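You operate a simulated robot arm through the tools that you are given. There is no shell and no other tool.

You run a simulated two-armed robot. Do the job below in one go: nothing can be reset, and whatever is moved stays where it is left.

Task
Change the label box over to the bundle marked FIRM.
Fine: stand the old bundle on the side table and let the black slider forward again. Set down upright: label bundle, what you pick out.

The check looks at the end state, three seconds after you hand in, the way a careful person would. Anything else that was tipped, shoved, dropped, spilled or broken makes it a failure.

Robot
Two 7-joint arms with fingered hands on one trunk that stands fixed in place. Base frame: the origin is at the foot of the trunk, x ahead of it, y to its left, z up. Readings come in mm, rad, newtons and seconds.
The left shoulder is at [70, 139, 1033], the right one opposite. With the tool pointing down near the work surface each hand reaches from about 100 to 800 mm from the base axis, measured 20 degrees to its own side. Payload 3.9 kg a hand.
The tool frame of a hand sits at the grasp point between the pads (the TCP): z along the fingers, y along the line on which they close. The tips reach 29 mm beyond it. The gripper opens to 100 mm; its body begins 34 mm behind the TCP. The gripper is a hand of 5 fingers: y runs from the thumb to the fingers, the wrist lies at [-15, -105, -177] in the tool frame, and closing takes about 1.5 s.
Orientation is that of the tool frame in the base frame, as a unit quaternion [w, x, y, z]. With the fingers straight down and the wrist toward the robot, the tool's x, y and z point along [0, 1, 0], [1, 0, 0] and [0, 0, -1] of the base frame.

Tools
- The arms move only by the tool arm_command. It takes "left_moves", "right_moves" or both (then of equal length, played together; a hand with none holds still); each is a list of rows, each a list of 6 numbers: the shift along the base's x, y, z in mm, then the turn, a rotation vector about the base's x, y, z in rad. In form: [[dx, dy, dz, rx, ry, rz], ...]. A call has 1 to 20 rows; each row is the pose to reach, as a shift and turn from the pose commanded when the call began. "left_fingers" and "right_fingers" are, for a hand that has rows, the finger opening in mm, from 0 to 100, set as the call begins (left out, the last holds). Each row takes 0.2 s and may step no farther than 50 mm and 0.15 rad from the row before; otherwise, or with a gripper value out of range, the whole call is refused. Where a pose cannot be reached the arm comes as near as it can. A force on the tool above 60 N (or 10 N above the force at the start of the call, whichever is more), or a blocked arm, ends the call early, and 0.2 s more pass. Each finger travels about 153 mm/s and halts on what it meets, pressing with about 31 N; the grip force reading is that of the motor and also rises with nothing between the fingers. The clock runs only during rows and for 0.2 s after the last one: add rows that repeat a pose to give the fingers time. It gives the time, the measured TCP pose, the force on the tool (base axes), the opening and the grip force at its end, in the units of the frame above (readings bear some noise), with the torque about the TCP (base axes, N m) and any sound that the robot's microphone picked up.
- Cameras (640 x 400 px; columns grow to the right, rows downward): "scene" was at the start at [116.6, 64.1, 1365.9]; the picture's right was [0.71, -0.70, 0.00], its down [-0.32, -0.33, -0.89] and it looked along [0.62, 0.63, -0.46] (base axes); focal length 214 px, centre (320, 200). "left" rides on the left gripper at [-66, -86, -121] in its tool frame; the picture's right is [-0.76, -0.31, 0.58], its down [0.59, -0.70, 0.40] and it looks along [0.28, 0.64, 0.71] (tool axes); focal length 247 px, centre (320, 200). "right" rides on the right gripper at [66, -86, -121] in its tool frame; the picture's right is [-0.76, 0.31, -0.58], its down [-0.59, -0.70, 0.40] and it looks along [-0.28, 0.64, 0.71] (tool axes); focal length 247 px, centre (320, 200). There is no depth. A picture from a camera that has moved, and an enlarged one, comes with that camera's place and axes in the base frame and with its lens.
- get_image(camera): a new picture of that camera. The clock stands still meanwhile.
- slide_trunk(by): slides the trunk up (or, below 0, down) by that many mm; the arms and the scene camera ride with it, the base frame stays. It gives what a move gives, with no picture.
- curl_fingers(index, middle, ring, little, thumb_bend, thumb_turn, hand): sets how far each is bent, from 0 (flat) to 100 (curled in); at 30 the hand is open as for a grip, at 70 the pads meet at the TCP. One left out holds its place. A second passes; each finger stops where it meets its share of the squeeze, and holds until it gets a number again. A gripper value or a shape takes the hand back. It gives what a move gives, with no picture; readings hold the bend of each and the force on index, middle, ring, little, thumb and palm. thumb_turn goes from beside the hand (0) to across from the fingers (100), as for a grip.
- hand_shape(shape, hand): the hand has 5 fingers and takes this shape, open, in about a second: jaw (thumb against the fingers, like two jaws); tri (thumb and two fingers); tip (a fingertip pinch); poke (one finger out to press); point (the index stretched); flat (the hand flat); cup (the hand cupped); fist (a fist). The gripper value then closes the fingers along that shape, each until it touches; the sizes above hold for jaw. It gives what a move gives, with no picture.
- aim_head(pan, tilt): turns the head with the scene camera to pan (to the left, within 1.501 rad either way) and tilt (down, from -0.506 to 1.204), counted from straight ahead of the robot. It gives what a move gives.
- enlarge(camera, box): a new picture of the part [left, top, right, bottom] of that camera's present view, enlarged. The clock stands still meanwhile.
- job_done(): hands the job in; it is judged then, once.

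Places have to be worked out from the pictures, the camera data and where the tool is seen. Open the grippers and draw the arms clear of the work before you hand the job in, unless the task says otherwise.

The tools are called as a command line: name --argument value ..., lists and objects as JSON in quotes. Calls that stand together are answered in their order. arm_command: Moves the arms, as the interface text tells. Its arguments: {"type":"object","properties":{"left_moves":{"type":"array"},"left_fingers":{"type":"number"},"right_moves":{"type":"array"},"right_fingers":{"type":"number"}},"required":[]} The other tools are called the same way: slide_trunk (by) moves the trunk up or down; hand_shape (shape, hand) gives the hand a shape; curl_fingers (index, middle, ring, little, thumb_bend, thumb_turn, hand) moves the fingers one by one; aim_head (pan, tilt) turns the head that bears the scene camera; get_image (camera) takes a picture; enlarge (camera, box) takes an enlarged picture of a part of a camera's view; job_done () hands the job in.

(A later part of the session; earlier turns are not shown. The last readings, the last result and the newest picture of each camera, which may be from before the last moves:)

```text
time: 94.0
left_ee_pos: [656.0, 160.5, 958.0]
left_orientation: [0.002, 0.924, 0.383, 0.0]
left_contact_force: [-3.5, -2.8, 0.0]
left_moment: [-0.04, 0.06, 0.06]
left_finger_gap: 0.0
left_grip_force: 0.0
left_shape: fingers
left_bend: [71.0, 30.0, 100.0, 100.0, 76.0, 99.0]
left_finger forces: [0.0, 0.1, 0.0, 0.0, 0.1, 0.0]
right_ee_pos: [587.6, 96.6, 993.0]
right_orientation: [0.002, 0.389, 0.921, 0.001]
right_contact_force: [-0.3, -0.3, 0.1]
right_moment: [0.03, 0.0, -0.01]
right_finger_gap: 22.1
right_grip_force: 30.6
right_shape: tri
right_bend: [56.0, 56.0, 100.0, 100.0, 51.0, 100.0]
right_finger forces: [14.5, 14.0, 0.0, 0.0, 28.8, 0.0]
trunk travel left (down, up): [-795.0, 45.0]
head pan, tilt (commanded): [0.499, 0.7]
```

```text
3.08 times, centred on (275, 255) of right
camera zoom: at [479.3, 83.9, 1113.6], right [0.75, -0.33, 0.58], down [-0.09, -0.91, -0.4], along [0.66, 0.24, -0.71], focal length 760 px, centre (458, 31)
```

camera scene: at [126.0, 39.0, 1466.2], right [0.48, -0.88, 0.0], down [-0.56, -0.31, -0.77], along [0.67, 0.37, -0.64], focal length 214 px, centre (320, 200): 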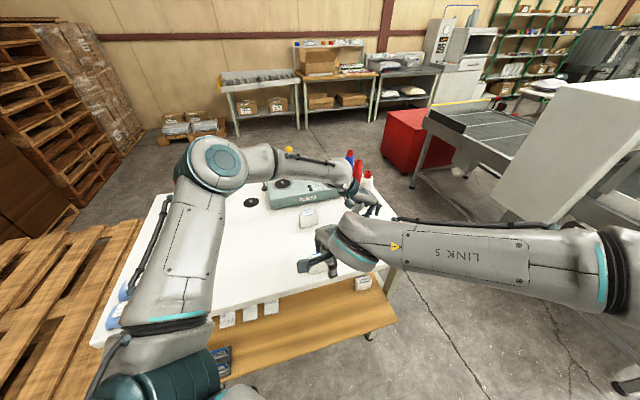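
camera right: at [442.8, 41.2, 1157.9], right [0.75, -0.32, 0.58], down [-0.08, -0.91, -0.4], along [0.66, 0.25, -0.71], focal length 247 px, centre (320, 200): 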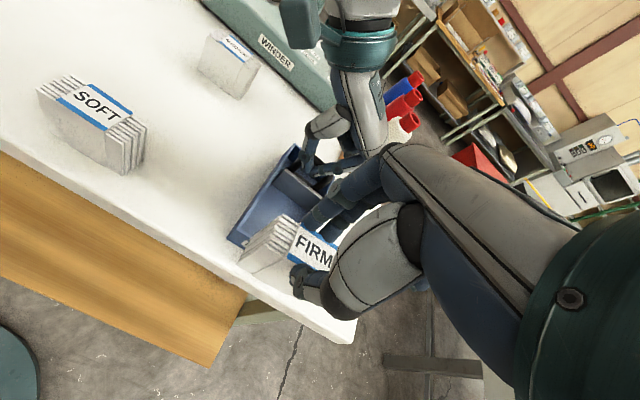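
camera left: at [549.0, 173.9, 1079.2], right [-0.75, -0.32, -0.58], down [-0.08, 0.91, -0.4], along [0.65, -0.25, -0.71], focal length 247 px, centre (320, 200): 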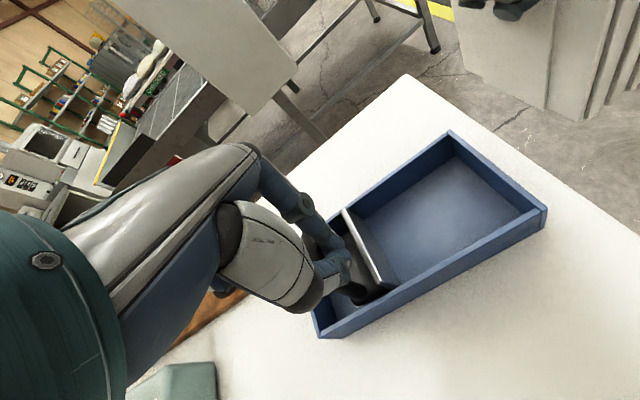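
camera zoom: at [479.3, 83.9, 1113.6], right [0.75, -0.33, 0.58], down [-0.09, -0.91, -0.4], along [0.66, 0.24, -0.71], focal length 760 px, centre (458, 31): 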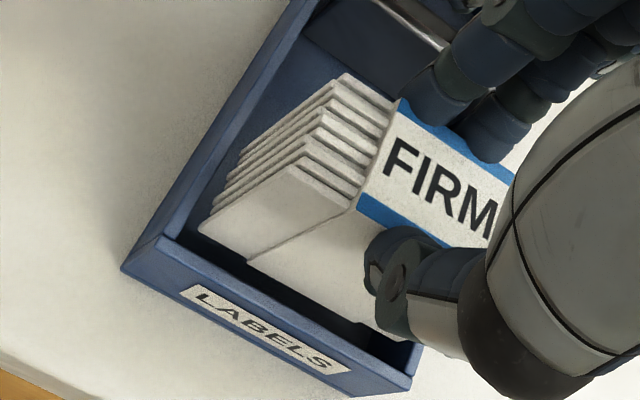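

FIRM's bottom is entering the box with no contact force. I continue down to about z≈970.

arm_command --right_moves '[[0, 0, -5, 0, 0, 0], [0, 0, -10, 0, 0, 0], [0, 0, -14, 0, 0, 0], [0, 0, -18, 0, 0, 0], [0, 0, -22, 0, 0, 0], [0, 0, -22, 0, 0, 0]]'

enlarge --camera "left" --box '[380, 80, 580, 260]'

enlarge --camera "right" --box '[210, 190, 340, 320]'

```text
time: 95.4
left_ee_pos: [656.9, 161.0, 958.7]
left_orientation: [0.001, 0.924, 0.383, 0.0]
left_contact_force: [-2.6, -2.8, -0.5]
left_moment: [-0.04, 0.05, 0.08]
left_finger_gap: 0.0
left_grip_force: 0.0
left_shape: fingers
left_bend: [71.0, 30.0, 100.0, 100.0, 76.0, 99.0]
left_finger forces: [0.1, 0.0, 0.0, 0.0, 0.0, 0.0]
right_ee_pos: [588.2, 96.5, 969.9]
right_orientation: [0.001, 0.388, 0.922, 0.001]
right_contact_force: [-0.6, 1.6, 0.5]
right_moment: [0.0, 0.01, -0.04]
right_finger_gap: 22.3
right_grip_force: 31.0
right_shape: tri
right_bend: [56.0, 56.0, 100.0, 100.0, 51.0, 100.0]
right_finger forces: [14.6, 14.3, 0.0, 0.1, 28.6, 0.0]
trunk travel left (down, up): [-795.0, 45.0]
head pan, tilt (commanded): [0.499, 0.7]
```

```text
2.22 times, centred on (480, 170) of left
camera zoom: at [549.0, 174.1, 1079.2], right [-0.75, -0.32, -0.58], down [-0.08, 0.91, -0.4], along [0.65, -0.25, -0.71], focal length 549 px, centre (-36, 267)
```

zoom: 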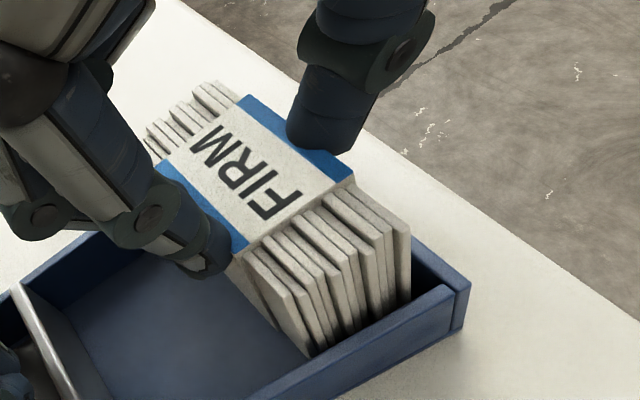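

```text
3.08 times, centred on (275, 255) of right
camera zoom: at [479.2, 84.0, 1091.4], right [0.75, -0.33, 0.58], down [-0.09, -0.91, -0.4], along [0.66, 0.24, -0.71], focal length 760 px, centre (458, 31)
```

zoom: 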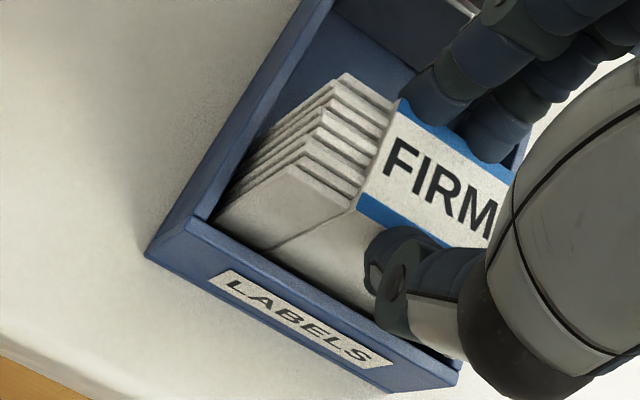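

It slides in freely. I lower in small steps until it touches the box floor.

arm_command --right_moves '[[0, 0, -2, 0, 0, 0], [0, 0, -4, 0, 0, 0], [0, 0, -4, 0, 0, 0]]'

arm_command --right_moves '[[0, 0, -1, 0, 0, 0], [0, 0, -2, 0, 0, 0], [0, 0, -2, 0, 0, 0]]'

```text
time: 96.2
left_ee_pos: [655.9, 159.9, 957.7]
left_orientation: [0.001, 0.924, 0.383, 0.0]
left_contact_force: [-2.7, -3.1, -0.1]
left_moment: [-0.02, 0.08, 0.09]
left_finger_gap: 0.0
left_grip_force: 0.1
left_shape: fingers
left_bend: [71.0, 30.0, 100.0, 100.0, 76.0, 99.0]
left_finger forces: [0.1, 0.0, 0.1, 0.0, 0.0, 0.0]
right_ee_pos: [588.7, 96.6, 967.1]
right_orientation: [0.002, 0.388, 0.921, 0.0]
right_contact_force: [-0.5, 0.1, -0.5]
right_moment: [-0.01, 0.0, 0.0]
right_finger_gap: 22.0
right_grip_force: 30.9
right_shape: tri
right_bend: [56.0, 56.0, 100.0, 100.0, 51.0, 100.0]
right_finger forces: [14.6, 14.1, 0.0, 0.0, 28.8, 0.0]
trunk travel left (down, up): [-795.0, 45.0]
head pan, tilt (commanded): [0.499, 0.7]
```

```text
time: 97.0
left_ee_pos: [656.2, 159.0, 957.6]
left_orientation: [0.001, 0.924, 0.383, 0.0]
left_contact_force: [-4.1, -2.9, -0.1]
left_moment: [-0.02, 0.04, 0.08]
left_finger_gap: 0.0
left_grip_force: 0.0
left_shape: fingers
left_bend: [71.0, 30.0, 100.0, 100.0, 76.0, 99.0]
left_finger forces: [0.1, 0.0, 0.0, 0.0, 0.0, 0.1]
right_ee_pos: [588.3, 97.4, 964.7]
right_orientation: [0.003, 0.389, 0.921, 0.0]
right_contact_force: [0.0, -0.1, 0.7]
right_moment: [0.01, -0.03, -0.01]
right_finger_gap: 22.1
right_grip_force: 31.1
right_shape: tri
right_bend: [56.0, 56.0, 100.0, 100.0, 51.0, 100.0]
right_finger forces: [14.6, 14.0, 0.0, 0.0, 29.0, 0.0]
trunk travel left (down, up): [-795.0, 45.0]
head pan, tilt (commanded): [0.499, 0.7]
```

arm_command --right_moves '[[0, 0, -0.8, 0, 0, 0], [0, 0, -1.6, 0, 0, 0], [0, 0, -1.6, 0, 0, 0]]'

arm_command --right_moves '[[0, 0, -0.7, 0, 0, 0], [0, 0, -1.4, 0, 0, 0], [0, 0, -1.4, 0, 0, 0]]'

```text
time: 97.8
left_ee_pos: [656.5, 160.0, 958.1]
left_orientation: [0.001, 0.924, 0.382, 0.001]
left_contact_force: [-3.0, -2.3, -1.7]
left_moment: [-0.02, 0.02, 0.09]
left_finger_gap: 0.0
left_grip_force: 0.0
left_shape: fingers
left_bend: [71.0, 30.0, 100.0, 100.0, 76.0, 99.0]
left_finger forces: [0.0, 0.0, 0.0, 0.0, 0.1, 0.1]
right_ee_pos: [588.2, 97.8, 963.4]
right_orientation: [0.002, 0.388, 0.921, 0.001]
right_contact_force: [-0.5, -0.2, 6.2]
right_moment: [0.04, -0.02, 0.0]
right_finger_gap: 22.4
right_grip_force: 30.4
right_shape: tri
right_bend: [56.0, 56.0, 100.0, 100.0, 50.0, 100.0]
right_finger forces: [15.2, 15.0, 0.0, 0.0, 30.5, 0.0]
trunk travel left (down, up): [-795.0, 45.0]
head pan, tilt (commanded): [0.499, 0.7]
```

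```text
time: 98.6
left_ee_pos: [655.8, 159.8, 958.8]
left_orientation: [0.001, 0.924, 0.383, 0.001]
left_contact_force: [-1.4, -2.6, -1.4]
left_moment: [-0.06, 0.01, 0.08]
left_finger_gap: 0.0
left_grip_force: 0.1
left_shape: fingers
left_bend: [71.0, 30.0, 100.0, 100.0, 76.0, 99.0]
left_finger forces: [0.0, 0.0, 0.0, 0.1, 0.0, 0.0]
right_ee_pos: [587.1, 96.7, 962.1]
right_orientation: [0.002, 0.388, 0.922, 0.002]
right_contact_force: [0.3, 0.2, 15.5]
right_moment: [0.05, -0.01, -0.01]
right_finger_gap: 22.9
right_grip_force: 30.8
right_shape: tri
right_bend: [56.0, 56.0, 100.0, 100.0, 49.0, 100.0]
right_finger forces: [15.9, 16.3, 0.0, 0.0, 31.7, 0.0]
trunk travel left (down, up): [-795.0, 45.0]
head pan, tilt (commanded): [0.499, 0.7]
```

Floor contact at z≈963 as predicted (15 N). I relieve 1.7 mm and check the stance before opening.

arm_command --right_moves '[[0, 0, 1.7, 0, 0, 0], [0, 0, 1.7, 0, 0, 0]]'

enlarge --camera "left" --box '[380, 80, 580, 260]'

enlarge --camera "right" --box '[210, 190, 340, 320]'

enlarge --camera "scene" --box '[360, 215, 410, 260]'

```text
time: 99.2
left_ee_pos: [655.7, 159.7, 958.4]
left_orientation: [0.001, 0.924, 0.383, 0.001]
left_contact_force: [-2.8, -2.2, -0.5]
left_moment: [-0.05, 0.03, 0.05]
left_finger_gap: 0.1
left_grip_force: 0.1
left_shape: fingers
left_bend: [71.0, 30.0, 100.0, 100.0, 76.0, 99.0]
left_finger forces: [0.1, 0.0, 0.1, 0.0, 0.0, 0.1]
right_ee_pos: [588.2, 96.7, 963.7]
right_orientation: [0.003, 0.388, 0.921, 0.0]
right_contact_force: [2.3, 1.3, 11.9]
right_moment: [0.1, -0.09, 0.01]
right_finger_gap: 22.8
right_grip_force: 30.9
right_shape: tri
right_bend: [56.0, 56.0, 100.0, 100.0, 49.0, 100.0]
right_finger forces: [16.6, 16.9, 0.0, 0.1, 30.6, 0.0]
trunk travel left (down, up): [-795.0, 45.0]
head pan, tilt (commanded): [0.499, 0.7]
```

```text
2.22 times, centred on (480, 170) of left
camera zoom: at [548.2, 174.2, 1079.6], right [-0.75, -0.32, -0.58], down [-0.08, 0.91, -0.4], along [0.66, -0.25, -0.71], focal length 549 px, centre (-36, 267)
```

zoom: 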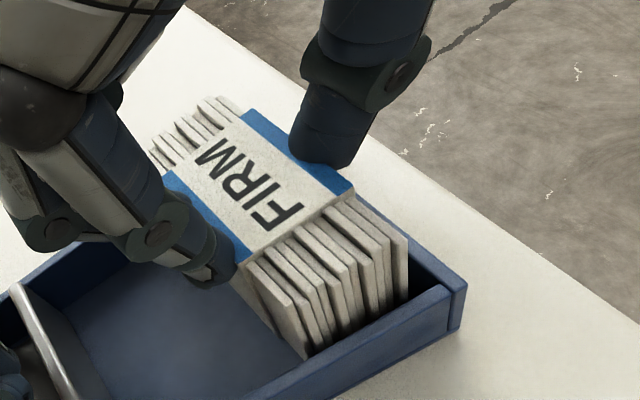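

```text
3.08 times, centred on (275, 255) of right
camera zoom: at [478.7, 83.9, 1084.7], right [0.75, -0.33, 0.58], down [-0.09, -0.91, -0.4], along [0.66, 0.24, -0.71], focal length 760 px, centre (458, 31)
```

zoom: 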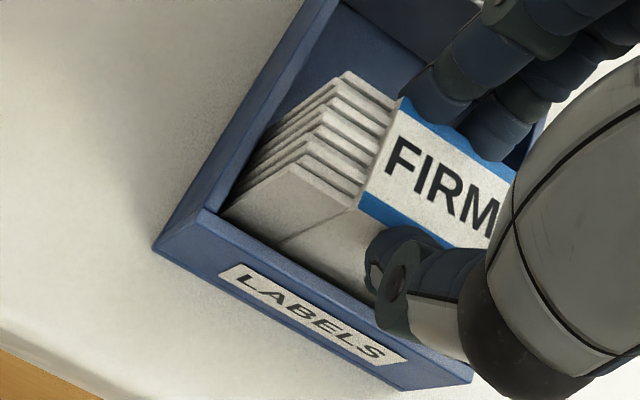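

```text
8.89 times, centred on (385, 238) of scene
camera zoom: at [125.1, 39.3, 1466.2], right [0.48, -0.88, 0.0], down [-0.56, -0.31, -0.77], along [0.67, 0.37, -0.64], focal length 1906 px, centre (-258, -133)
```

zoom: 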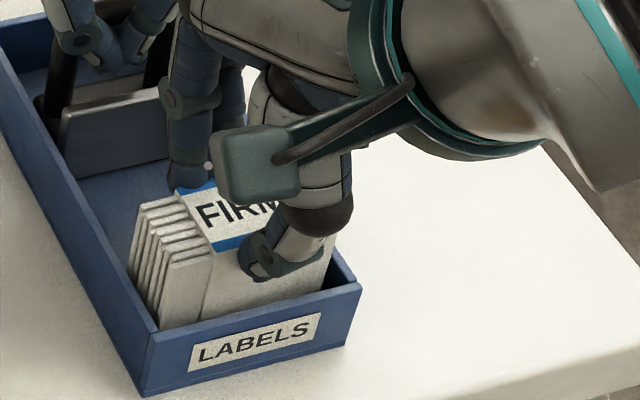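

FIRM is seated, upright, just behind the front wall. I relieve a bit more and open the fingers slightly to see it stands.

arm_command --right_moves '[[0, 0, 1.2, 0, 0, 0], [0, 0, 1.2, 0, 0, 0]]'

arm_command --right_moves '[[0, 0, 0, 0, 0, 0], [0, 0, 0, 0, 0, 0], [0, 0, 0, 0, 0, 0]]' --right_fingers 34

enlarge --camera "left" --box '[380, 80, 580, 260]'

enlarge --camera "right" --box '[210, 190, 340, 320]'

```text
time: 99.8
left_ee_pos: [656.2, 160.1, 958.2]
left_orientation: [0.002, 0.923, 0.384, 0.0]
left_contact_force: [-2.4, -4.0, 0.4]
left_moment: [-0.02, 0.04, 0.06]
left_finger_gap: 0.2
left_grip_force: 0.0
left_shape: fingers
left_bend: [71.0, 30.0, 100.0, 100.0, 76.0, 99.0]
left_finger forces: [0.0, 0.1, 0.0, 0.0, 0.1, 0.0]
right_ee_pos: [587.2, 97.5, 963.5]
right_orientation: [0.002, 0.389, 0.921, -0.001]
right_contact_force: [1.7, 1.5, 6.5]
right_moment: [0.12, -0.08, -0.03]
right_finger_gap: 22.8
right_grip_force: 30.7
right_shape: tri
right_bend: [56.0, 56.0, 100.0, 100.0, 49.0, 100.0]
right_finger forces: [16.3, 16.4, 0.1, 0.0, 30.1, 0.1]
trunk travel left (down, up): [-795.0, 45.0]
head pan, tilt (commanded): [0.499, 0.7]
```

```text
time: 100.6
left_ee_pos: [655.9, 159.7, 958.6]
left_orientation: [0.001, 0.924, 0.383, 0.0]
left_contact_force: [-3.6, -2.3, 1.0]
left_moment: [-0.01, 0.04, 0.12]
left_finger_gap: 0.0
left_grip_force: 0.0
left_shape: fingers
left_bend: [71.0, 30.0, 100.0, 100.0, 76.0, 99.0]
left_finger forces: [0.0, 0.0, 0.0, 0.1, 0.0, 0.0]
right_ee_pos: [587.7, 96.5, 964.2]
right_orientation: [0.002, 0.388, 0.922, 0.0]
right_contact_force: [0.3, -0.4, 0.8]
right_moment: [-0.02, 0.02, 0.01]
right_finger_gap: 33.8
right_grip_force: 0.0
right_shape: tri
right_bend: [47.0, 50.0, 99.0, 99.0, 44.0, 100.0]
right_finger forces: [0.1, 0.0, 0.0, 0.0, 0.0, 0.0]
trunk travel left (down, up): [-795.0, 45.0]
head pan, tilt (commanded): [0.499, 0.7]
```

```text
2.22 times, centred on (480, 170) of left
camera zoom: at [548.8, 174.0, 1079.3], right [-0.75, -0.32, -0.58], down [-0.08, 0.91, -0.4], along [0.65, -0.25, -0.71], focal length 549 px, centre (-36, 267)
```

zoom: 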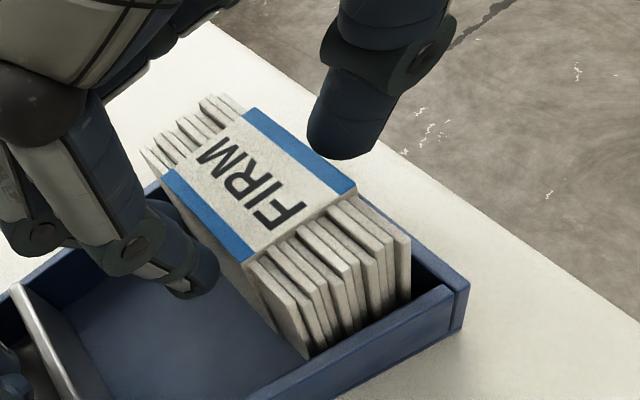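

```text
3.08 times, centred on (275, 255) of right
camera zoom: at [479.1, 83.6, 1085.2], right [0.75, -0.33, 0.58], down [-0.09, -0.91, -0.4], along [0.66, 0.24, -0.71], focal length 760 px, centre (458, 31)
```

zoom: 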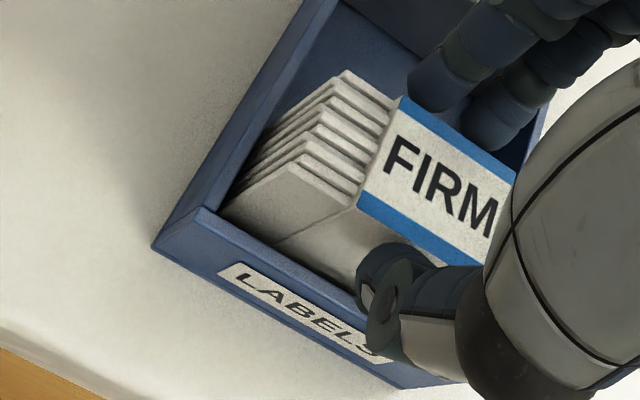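

FIRM stands alone. I open to 60 and lift the right hand straight up, then retreat toward the robot and to the right.

arm_command --right_moves '[[0, 0, 0, 0, 0, 0], [0, 0, 0, 0, 0, 0], [0, 0, 12, 0, 0, 0], [0, 0, 28, 0, 0, 0], [0, 0, 46, 0, 0, 0], [0, 0, 64, 0, 0, 0], [-12, -12, 72, 0, 0, 0], [-26, -26, 76, 0, 0, 0], [-40, -40, 80, 0, 0, -0.05], [-52, -60, 85, 0, 0, -0.1], [-60, -90, 90, 0, 0, -0.15], [-65, -120, 90, 0, 0, -0.2], [-68, -150, 90, 0, 0, -0.25], [-70, -180, 90, 0, 0, -0.3]]' --right_fingers 60

enlarge --camera "scene" --box '[330, 180, 430, 260]'

enlarge --camera "left" --box '[280, 80, 580, 340]'

get_image --camera "right"

```text
time: 103.6
left_ee_pos: [656.5, 159.1, 958.9]
left_orientation: [-0.001, 0.924, 0.383, 0.001]
left_contact_force: [-2.9, -3.2, -0.1]
left_moment: [-0.01, 0.07, 0.07]
left_finger_gap: 0.1
left_grip_force: 0.1
left_shape: fingers
left_bend: [71.0, 30.0, 100.0, 100.0, 76.0, 99.0]
left_finger forces: [0.1, 0.0, 0.0, 0.0, 0.0, 0.1]
right_ee_pos: [517.2, -84.2, 1054.9]
right_orientation: [0.001, 0.522, 0.853, -0.001]
right_contact_force: [0.4, 0.0, -0.4]
right_moment: [0.02, -0.02, 0.01]
right_finger_gap: 59.9
right_grip_force: 0.1
right_shape: tri
right_bend: [39.0, 39.0, 99.0, 99.0, 30.0, 100.0]
right_finger forces: [0.0, 0.0, 0.0, 0.0, 0.0, 0.0]
trunk travel left (down, up): [-795.0, 45.0]
head pan, tilt (commanded): [0.499, 0.7]
```

```text
5.00 times, centred on (380, 220) of scene
camera zoom: at [125.6, 38.1, 1466.2], right [0.48, -0.88, 0.0], down [-0.56, -0.31, -0.77], along [0.67, 0.37, -0.64], focal length 1072 px, centre (20, 100)
```

zoom: 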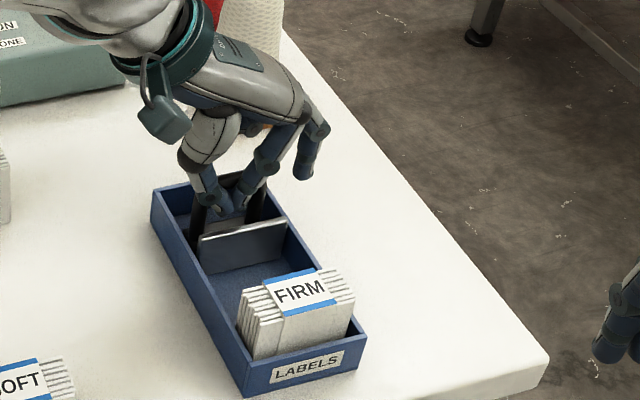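

```text
1.54 times, centred on (430, 210) of left
camera zoom: at [548.7, 173.6, 1079.4], right [-0.75, -0.32, -0.58], down [-0.08, 0.91, -0.4], along [0.66, -0.25, -0.71], focal length 380 px, centre (151, 185)
```

zoom: 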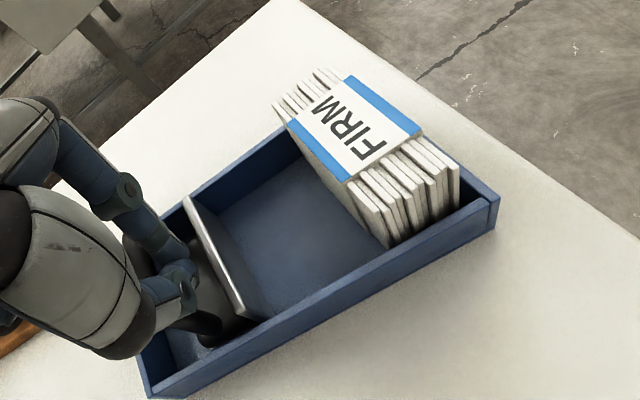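

```text
taken
camera right: at [410.0, -64.3, 1176.3], right [0.62, -0.53, 0.58], down [-0.36, -0.84, -0.4], along [0.7, 0.04, -0.71], focal length 247 px, centre (320, 200)
```

right: 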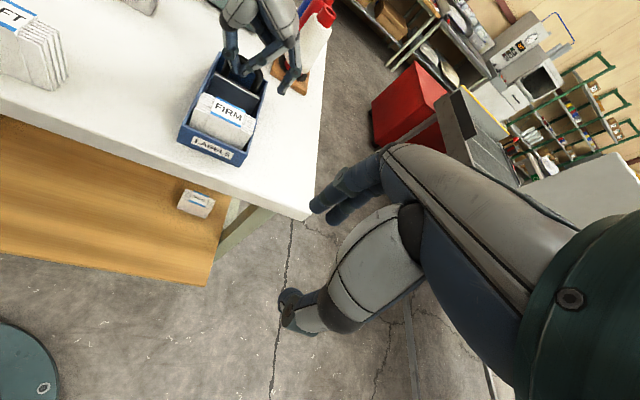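

FIRM stands upright in the box. Now I let the slider forward slowly, the left hand leading it back toward the bundle; first ~45 mm.

arm_command --left_moves '[[-3, -3, 0, 0, 0, 0], [-6, -6, 0, 0, 0, 0], [-9, -9, 0, 0, 0, 0], [-12, -12, 0, 0, 0, 0], [-15, -15, 0, 0, 0, 0], [-18, -18, 0, 0, 0, 0], [-21, -21, 0, 0, 0, 0], [-24, -24, 0, 0, 0, 0], [-27, -27, 0, 0, 0, 0], [-30, -30, 0, 0, 0, 0], [-32, -32, 0, 0, 0, 0], [-32, -32, 0, 0, 0, 0]]'

enlarge --camera "scene" --box '[340, 195, 420, 260]'

enlarge --camera "right" --box '[150, 10, 300, 180]'

```text
time: 106.2
left_ee_pos: [625.3, 127.9, 956.4]
left_orientation: [0.0, 0.924, 0.383, 0.001]
left_contact_force: [-0.5, -0.3, 0.2]
left_moment: [0.01, 0.03, -0.01]
left_finger_gap: 0.2
left_grip_force: 0.1
left_shape: fingers
left_bend: [71.0, 30.0, 100.0, 100.0, 76.0, 100.0]
left_finger forces: [0.1, 0.0, 0.1, 0.1, 0.1, 0.1]
right_ee_pos: [518.7, -83.2, 1056.1]
right_orientation: [0.002, 0.522, 0.853, -0.001]
right_contact_force: [0.3, 0.0, 0.3]
right_moment: [0.02, -0.02, 0.0]
right_finger_gap: 60.1
right_grip_force: 0.1
right_shape: tri
right_bend: [39.0, 39.0, 99.0, 99.0, 30.0, 100.0]
right_finger forces: [0.0, 0.0, 0.0, 0.1, 0.1, 0.0]
trunk travel left (down, up): [-795.0, 45.0]
head pan, tilt (commanded): [0.499, 0.7]
```

```text
6.15 times, centred on (380, 228) of scene
camera zoom: at [126.9, 39.8, 1466.1], right [0.48, -0.88, 0.0], down [-0.57, -0.31, -0.76], along [0.67, 0.37, -0.64], focal length 1320 px, centre (-49, 31)
```

zoom: 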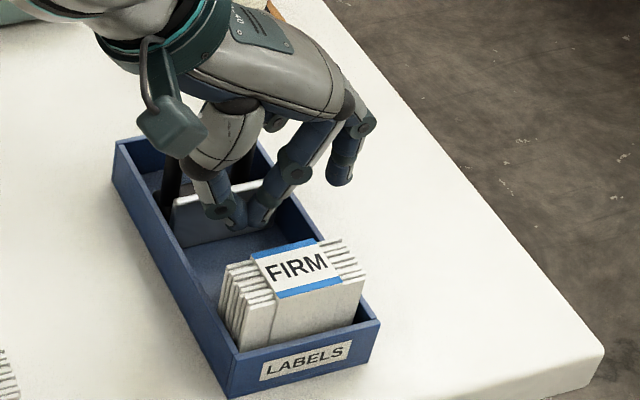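

```text
2.35 times, centred on (225, 95) of right
camera zoom: at [411.3, -62.9, 1175.9], right [0.62, -0.53, 0.58], down [-0.36, -0.85, -0.4], along [0.7, 0.04, -0.71], focal length 581 px, centre (544, 447)
```

zoom: 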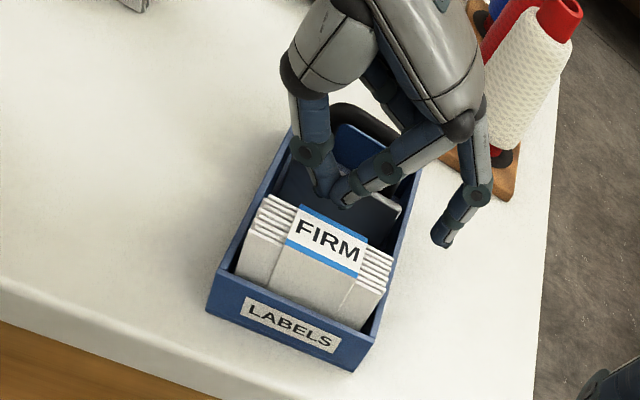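

The picture suggests the fingers moved ahead but the slider may not have followed. I zoom in to see where the plate and arch are now.

enlarge --camera "scene" --box '[350, 205, 400, 245]'

enlarge --camera "right" --box '[190, 40, 280, 120]'

get_image --camera "left"

```text
10.00 times, centred on (375, 225) of scene
camera zoom: at [126.9, 39.8, 1466.1], right [0.48, -0.88, 0.0], down [-0.57, -0.31, -0.76], along [0.67, 0.37, -0.64], focal length 2145 px, centre (-230, -50)
```

zoom: 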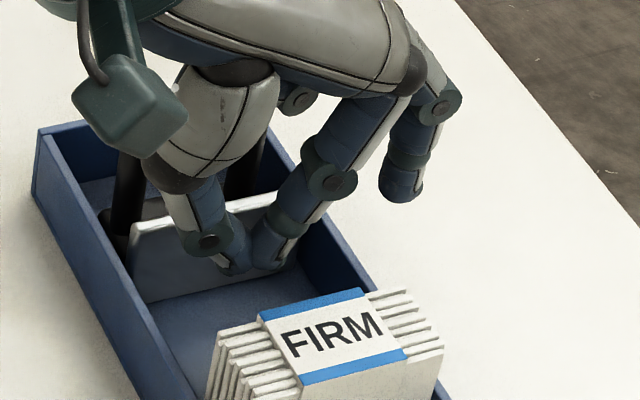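

```text
5.00 times, centred on (235, 80) of right
camera zoom: at [411.3, -62.9, 1175.9], right [0.62, -0.53, 0.58], down [-0.36, -0.85, -0.4], along [0.7, 0.04, -0.71], focal length 1235 px, centre (745, 800)
```

zoom: 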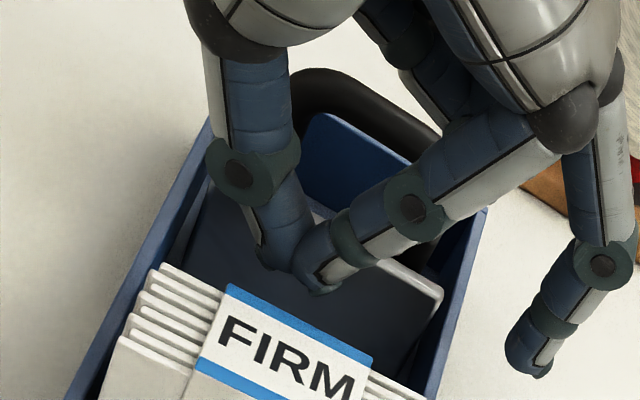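

```text
taken
camera left: at [517.3, 142.3, 1078.2], right [-0.75, -0.32, -0.58], down [-0.08, 0.91, -0.4], along [0.65, -0.25, -0.71], focal length 247 px, centre (320, 200)
```

left: 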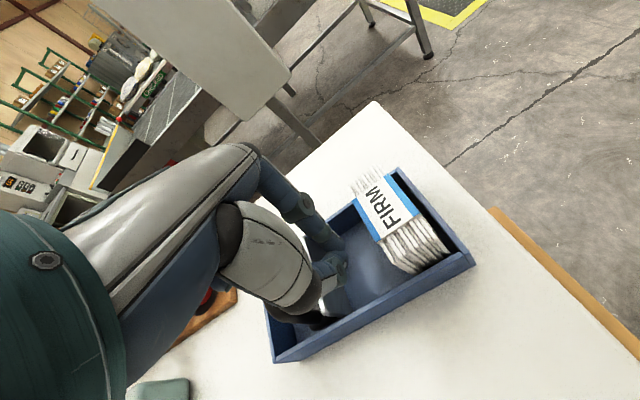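

The slider stayed back by friction — the fingertips passed over its plate — so I'll push it forward from behind the arch. I raise the left hand 45 mm first and look.

arm_command --left_moves '[[0, 0, 10, 0, 0, 0], [0, 0, 25, 0, 0, 0], [0, 0, 45, 0, 0, 0], [0, 0, 45, 0, 0, 0]]'

enlarge --camera "right" --box '[170, 0, 290, 120]'

enlarge --camera "scene" --box '[340, 185, 420, 250]'

```text
time: 107.2
left_ee_pos: [625.3, 127.8, 1001.2]
left_orientation: [0.002, 0.924, 0.383, 0.0]
left_contact_force: [-0.5, 0.5, 0.2]
left_moment: [0.01, -0.03, -0.01]
left_finger_gap: 0.0
left_grip_force: 0.1
left_shape: fingers
left_bend: [71.0, 30.0, 100.0, 100.0, 76.0, 100.0]
left_finger forces: [0.0, 0.1, 0.1, 0.0, 0.0, 0.0]
right_ee_pos: [519.1, -82.6, 1054.9]
right_orientation: [0.002, 0.521, 0.853, -0.001]
right_contact_force: [1.0, 0.0, 0.1]
right_moment: [-0.03, 0.03, -0.04]
right_finger_gap: 59.7
right_grip_force: 0.0
right_shape: tri
right_bend: [39.0, 39.0, 99.0, 99.0, 30.0, 100.0]
right_finger forces: [0.1, 0.1, 0.0, 0.0, 0.0, 0.1]
trunk travel left (down, up): [-795.0, 45.0]
head pan, tilt (commanded): [0.499, 0.7]
```

```text
3.33 times, centred on (230, 60) of right
camera zoom: at [411.5, -62.8, 1175.8], right [0.62, -0.53, 0.58], down [-0.36, -0.85, -0.4], along [0.7, 0.04, -0.71], focal length 823 px, centre (620, 667)
```

zoom: 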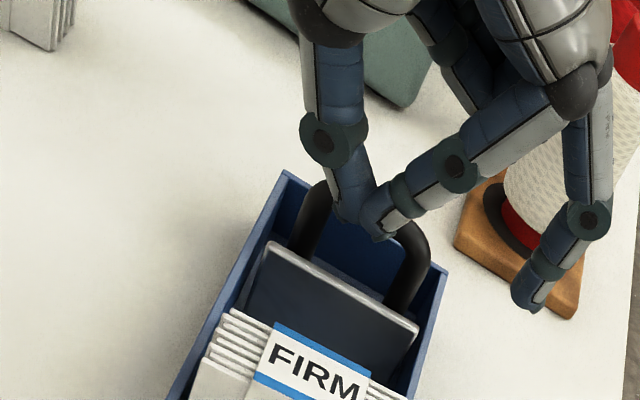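

```text
6.15 times, centred on (380, 218) of scene
camera zoom: at [127.2, 39.9, 1466.0], right [0.48, -0.88, 0.0], down [-0.57, -0.31, -0.76], along [0.67, 0.37, -0.64], focal length 1320 px, centre (-49, 92)
```

zoom: 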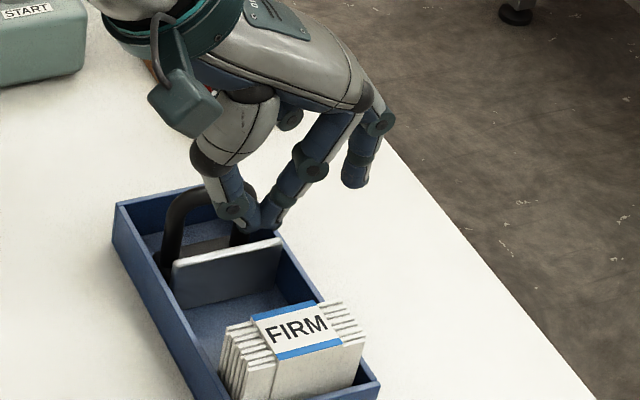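

The arch is still at the back (plate at F≈543). I raise 15 mm more and move the left hand back beyond the arch (F≈602), then check that the fingertips are behind it.

arm_command --left_moves '[[0, 0, 15, 0, 0, 0], [10, 10, 15, 0, 0, 0], [20, 20, 15, 0, 0, 0], [30, 30, 15, 0, 0, 0], [40, 40, 15, 0, 0, 0], [49, 49, 15, 0, 0, 0], [49, 49, 15, 0, 0, 0]]'

enlarge --camera "right" --box '[170, 0, 310, 120]'

enlarge --camera "scene" --box '[330, 165, 430, 245]'

get_image --camera "left"

```text
time: 108.8
left_ee_pos: [674.0, 176.8, 1016.7]
left_orientation: [0.001, 0.924, 0.383, 0.001]
left_contact_force: [-0.2, -0.2, 0.0]
left_moment: [-0.03, -0.02, 0.01]
left_finger_gap: 0.0
left_grip_force: 0.1
left_shape: fingers
left_bend: [71.0, 30.0, 100.0, 100.0, 76.0, 100.0]
left_finger forces: [0.0, 0.0, 0.0, 0.0, 0.0, 0.0]
right_ee_pos: [518.5, -82.5, 1055.0]
right_orientation: [0.001, 0.522, 0.853, -0.001]
right_contact_force: [0.1, 0.8, -0.5]
right_moment: [0.01, 0.02, -0.02]
right_finger_gap: 59.9
right_grip_force: 0.1
right_shape: tri
right_bend: [39.0, 39.0, 99.0, 99.0, 30.0, 100.0]
right_finger forces: [0.1, 0.0, 0.0, 0.1, 0.1, 0.0]
trunk travel left (down, up): [-795.0, 45.0]
head pan, tilt (commanded): [0.499, 0.7]
```

```text
3.33 times, centred on (240, 60) of right
camera zoom: at [411.0, -63.0, 1176.0], right [0.62, -0.53, 0.58], down [-0.36, -0.85, -0.4], along [0.7, 0.04, -0.71], focal length 823 px, centre (587, 667)
```

zoom: 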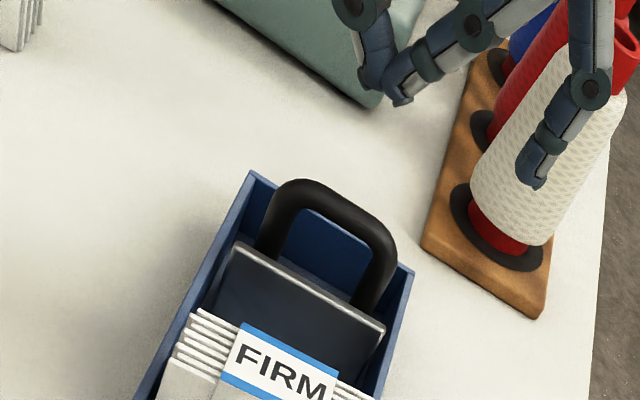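

```text
5.00 times, centred on (380, 205) of scene
camera zoom: at [126.7, 39.6, 1466.1], right [0.48, -0.88, 0.0], down [-0.57, -0.31, -0.77], along [0.67, 0.37, -0.64], focal length 1072 px, centre (20, 175)
```

zoom: 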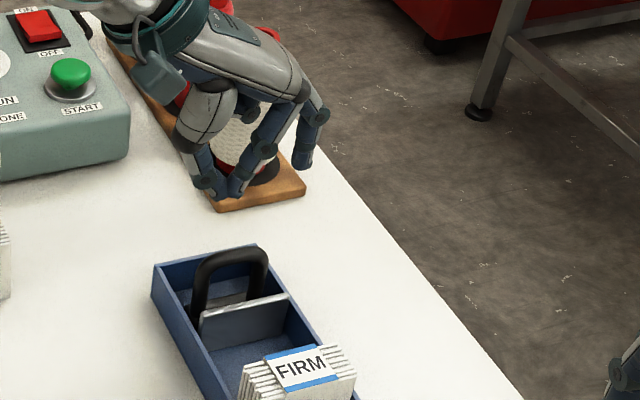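

```text
taken
camera left: at [566.6, 191.4, 1138.3], right [-0.75, -0.32, -0.58], down [-0.08, 0.91, -0.4], along [0.65, -0.25, -0.71], focal length 247 px, centre (320, 200)
```

left: 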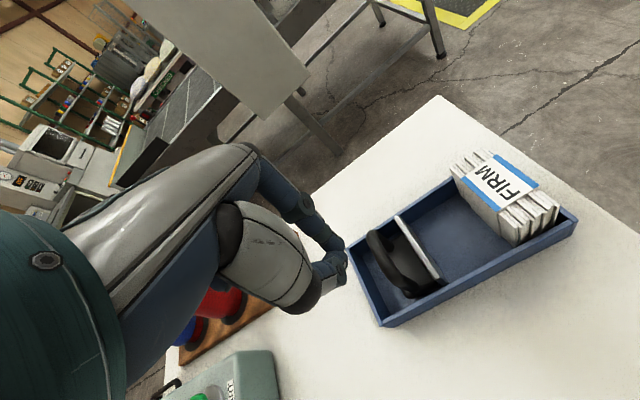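

The slider and arch are fully visible and nothing is touching. I zoom with the left camera to fix the arch's position before lowering behind it.

enlarge --camera "left" --box '[335, 200, 465, 320]'

enlarge --camera "right" --box '[210, 40, 280, 110]'

```text
3.33 times, centred on (400, 260) of left
camera zoom: at [566.6, 191.4, 1138.3], right [-0.75, -0.32, -0.58], down [-0.08, 0.91, -0.4], along [0.65, -0.25, -0.71], focal length 823 px, centre (53, 0)
```

zoom: 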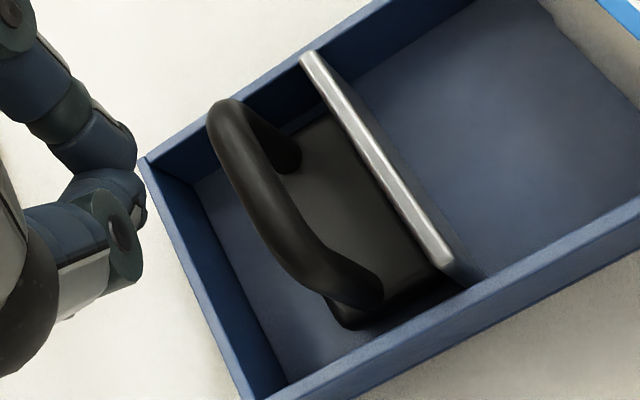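

```text
5.71 times, centred on (245, 75) of right
camera zoom: at [411.0, -63.0, 1176.0], right [0.62, -0.53, 0.58], down [-0.36, -0.85, -0.4], along [0.7, 0.04, -0.71], focal length 1411 px, centre (749, 914)
```

zoom: 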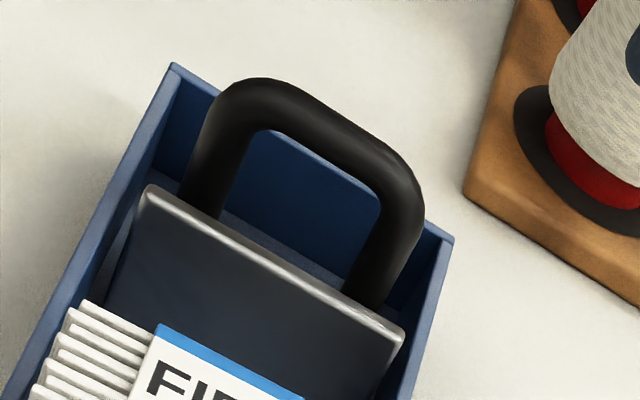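

Arch bar: F≈580, R≈343, z≈950; the plate's top is only z≈929, which is why the fingers slid over it. My closed fingertips are ~11 mm behind the arch, so I lower to z≈971 (tips ≈ z 935, above the rear wall).

arm_command --left_moves '[[0, 0, -12, 0, 0, 0], [0, 0, -24, 0, 0, 0], [0, 0, -36, 0, 0, 0], [0, 0, -45, 0, 0, 0], [0, 0, -45, 0, 0, 0]]'

enlarge --camera "left" --box '[300, 180, 460, 320]'

enlarge --camera "right" --box '[190, 10, 300, 110]'

enlarge --camera "scene" --box '[340, 180, 420, 245]'

```text
time: 110.0
left_ee_pos: [674.1, 177.3, 971.8]
left_orientation: [0.001, 0.924, 0.383, 0.001]
left_contact_force: [0.0, -0.2, -0.7]
left_moment: [0.04, 0.01, 0.01]
left_finger_gap: 0.0
left_grip_force: 0.0
left_shape: fingers
left_bend: [71.0, 30.0, 100.0, 100.0, 76.0, 100.0]
left_finger forces: [0.0, 0.1, 0.1, 0.0, 0.0, 0.1]
right_ee_pos: [518.6, -81.6, 1054.4]
right_orientation: [0.002, 0.522, 0.853, -0.001]
right_contact_force: [-0.4, -0.8, 0.4]
right_moment: [0.03, 0.02, -0.03]
right_finger_gap: 59.9
right_grip_force: 0.0
right_shape: tri
right_bend: [39.0, 39.0, 99.0, 99.0, 30.0, 100.0]
right_finger forces: [0.0, 0.1, 0.0, 0.0, 0.0, 0.0]
trunk travel left (down, up): [-795.0, 45.0]
head pan, tilt (commanded): [0.499, 0.7]
```

```text
2.86 times, centred on (380, 250) of left
camera zoom: at [566.7, 191.5, 1093.1], right [-0.75, -0.32, -0.58], down [-0.08, 0.91, -0.4], along [0.65, -0.25, -0.71], focal length 706 px, centre (149, 57)
```

zoom: 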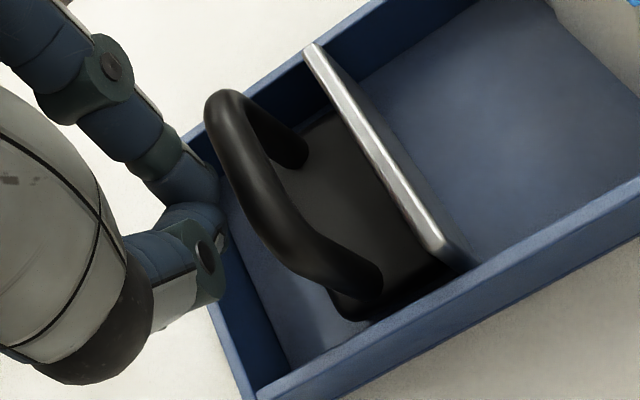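

```text
4.00 times, centred on (245, 60) of right
camera zoom: at [411.1, -63.0, 1176.0], right [0.62, -0.53, 0.58], down [-0.36, -0.85, -0.4], along [0.7, 0.04, -0.71], focal length 988 px, centre (620, 760)
```

zoom: 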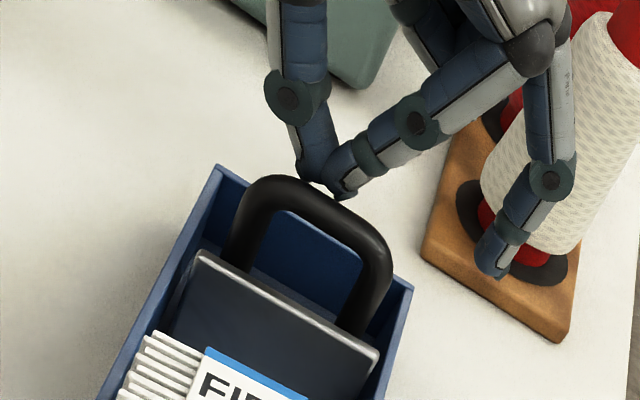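

```text
6.15 times, centred on (380, 212) of scene
camera zoom: at [126.7, 39.7, 1466.1], right [0.48, -0.88, 0.0], down [-0.57, -0.31, -0.77], along [0.67, 0.37, -0.64], focal length 1320 px, centre (-49, 123)
```

zoom: 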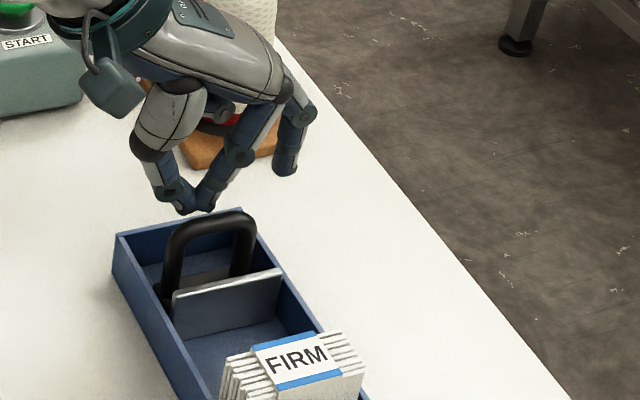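

Tips are now behind the arch but only level with its top; I lower 13 mm more (tips ≈ z 931, still above the rear wall).

arm_command --left_moves '[[0, 0, -5, 0, 0, 0], [0, 0, -9, 0, 0, 0], [0, 0, -13, 0, 0, 0], [0, 0, -13, 0, 0, 0]]'

enlarge --camera "left" --box '[300, 180, 460, 320]'

enlarge --camera "right" --box '[190, 10, 300, 110]'

```text
time: 111.0
left_ee_pos: [673.5, 177.5, 958.8]
left_orientation: [0.001, 0.924, 0.383, 0.001]
left_contact_force: [0.7, 0.3, -0.9]
left_moment: [0.01, -0.02, 0.0]
left_finger_gap: 0.0
left_grip_force: 0.0
left_shape: fingers
left_bend: [71.0, 30.0, 100.0, 100.0, 76.0, 100.0]
left_finger forces: [0.0, 0.0, 0.0, 0.1, 0.1, 0.0]
right_ee_pos: [518.0, -81.6, 1054.1]
right_orientation: [0.002, 0.522, 0.853, -0.001]
right_contact_force: [0.8, 0.2, 0.0]
right_moment: [0.0, 0.0, 0.02]
right_finger_gap: 59.7
right_grip_force: 0.1
right_shape: tri
right_bend: [39.0, 39.0, 99.0, 99.0, 30.0, 100.0]
right_finger forces: [0.0, 0.0, 0.0, 0.0, 0.0, 0.0]
trunk travel left (down, up): [-795.0, 45.0]
head pan, tilt (commanded): [0.499, 0.7]
```

```text
2.86 times, centred on (380, 250) of left
camera zoom: at [566.3, 191.8, 1080.1], right [-0.75, -0.32, -0.58], down [-0.08, 0.91, -0.4], along [0.65, -0.25, -0.71], focal length 706 px, centre (149, 57)
```

zoom: 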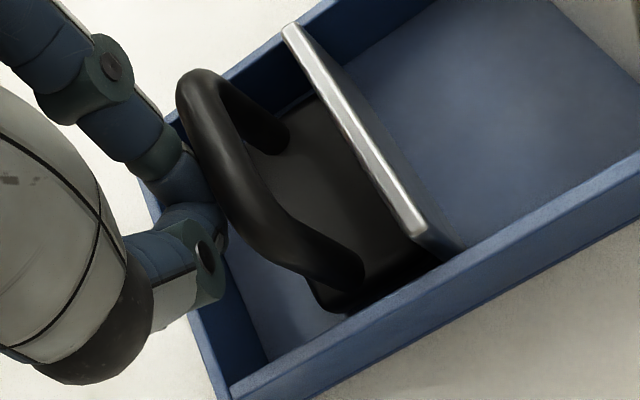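

```text
4.00 times, centred on (245, 60) of right
camera zoom: at [411.2, -62.9, 1175.9], right [0.62, -0.53, 0.58], down [-0.36, -0.85, -0.4], along [0.7, 0.04, -0.71], focal length 988 px, centre (620, 760)
```

zoom: 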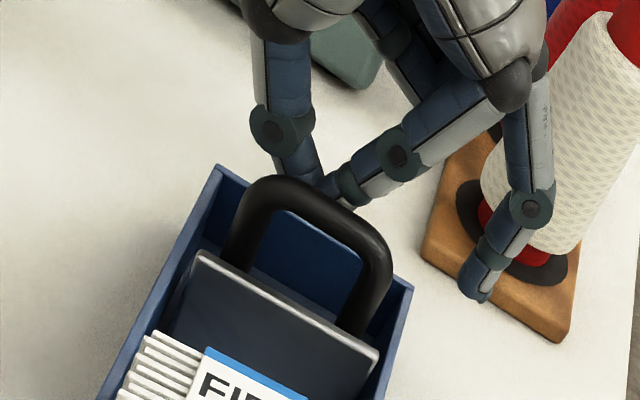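

The fingertips are now directly behind the bar. I push forward (toward the bundle) gently, 20 mm first, watching the force.

arm_command --left_moves '[[-3, -3, 0, 0, 0, 0], [-6, -6, 0, 0, 0, 0], [-9, -9, 0, 0, 0, 0], [-12, -12, 0, 0, 0, 0], [-15, -15, 0, 0, 0, 0], [-15, -15, 0, 0, 0, 0]]'

enlarge --camera "right" --box '[180, 20, 290, 120]'

enlarge --camera "scene" --box '[340, 190, 420, 255]'

```text
time: 112.4
left_ee_pos: [660.3, 163.5, 959.7]
left_orientation: [0.001, 0.924, 0.383, 0.0]
left_contact_force: [0.3, 0.0, -1.0]
left_moment: [0.0, 0.01, -0.02]
left_finger_gap: 0.1
left_grip_force: 0.0
left_shape: fingers
left_bend: [71.0, 30.0, 100.0, 100.0, 76.0, 100.0]
left_finger forces: [0.0, 0.1, 0.1, 0.1, 0.0, 0.0]
right_ee_pos: [520.0, -81.6, 1053.9]
right_orientation: [0.001, 0.522, 0.853, -0.001]
right_contact_force: [-0.7, 0.3, -0.2]
right_moment: [0.02, 0.02, 0.03]
right_finger_gap: 59.8
right_grip_force: 0.0
right_shape: tri
right_bend: [39.0, 39.0, 99.0, 99.0, 30.0, 100.0]
right_finger forces: [0.0, 0.0, 0.1, 0.0, 0.0, 0.0]
trunk travel left (down, up): [-795.0, 45.0]
head pan, tilt (commanded): [0.499, 0.7]
```

```text
4.00 times, centred on (235, 70) of right
camera zoom: at [411.3, -62.8, 1175.9], right [0.62, -0.53, 0.58], down [-0.36, -0.85, -0.4], along [0.7, 0.04, -0.71], focal length 988 px, centre (660, 720)
```

zoom: 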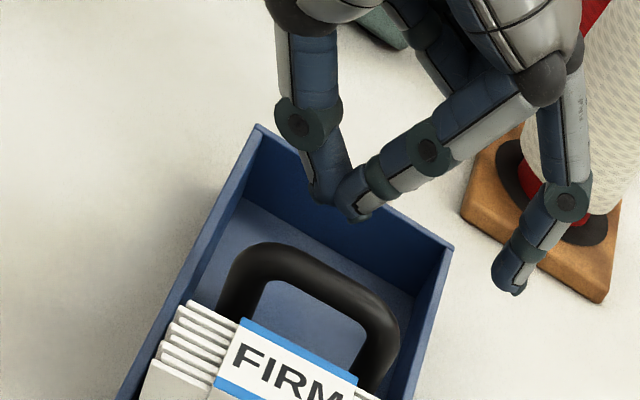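

```text
6.15 times, centred on (380, 222) of scene
camera zoom: at [127.0, 39.9, 1466.0], right [0.48, -0.88, 0.0], down [-0.57, -0.31, -0.76], along [0.67, 0.37, -0.64], focal length 1320 px, centre (-49, 62)
```

zoom: 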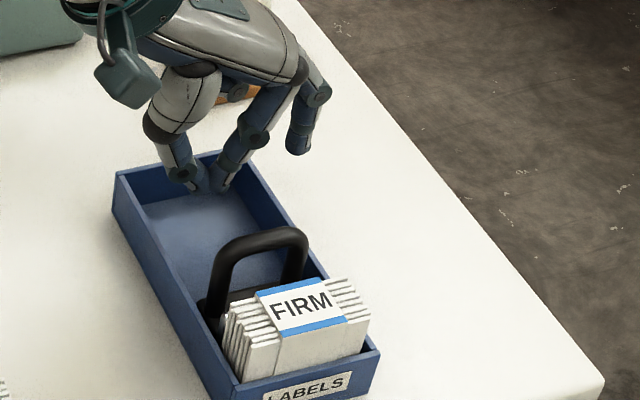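

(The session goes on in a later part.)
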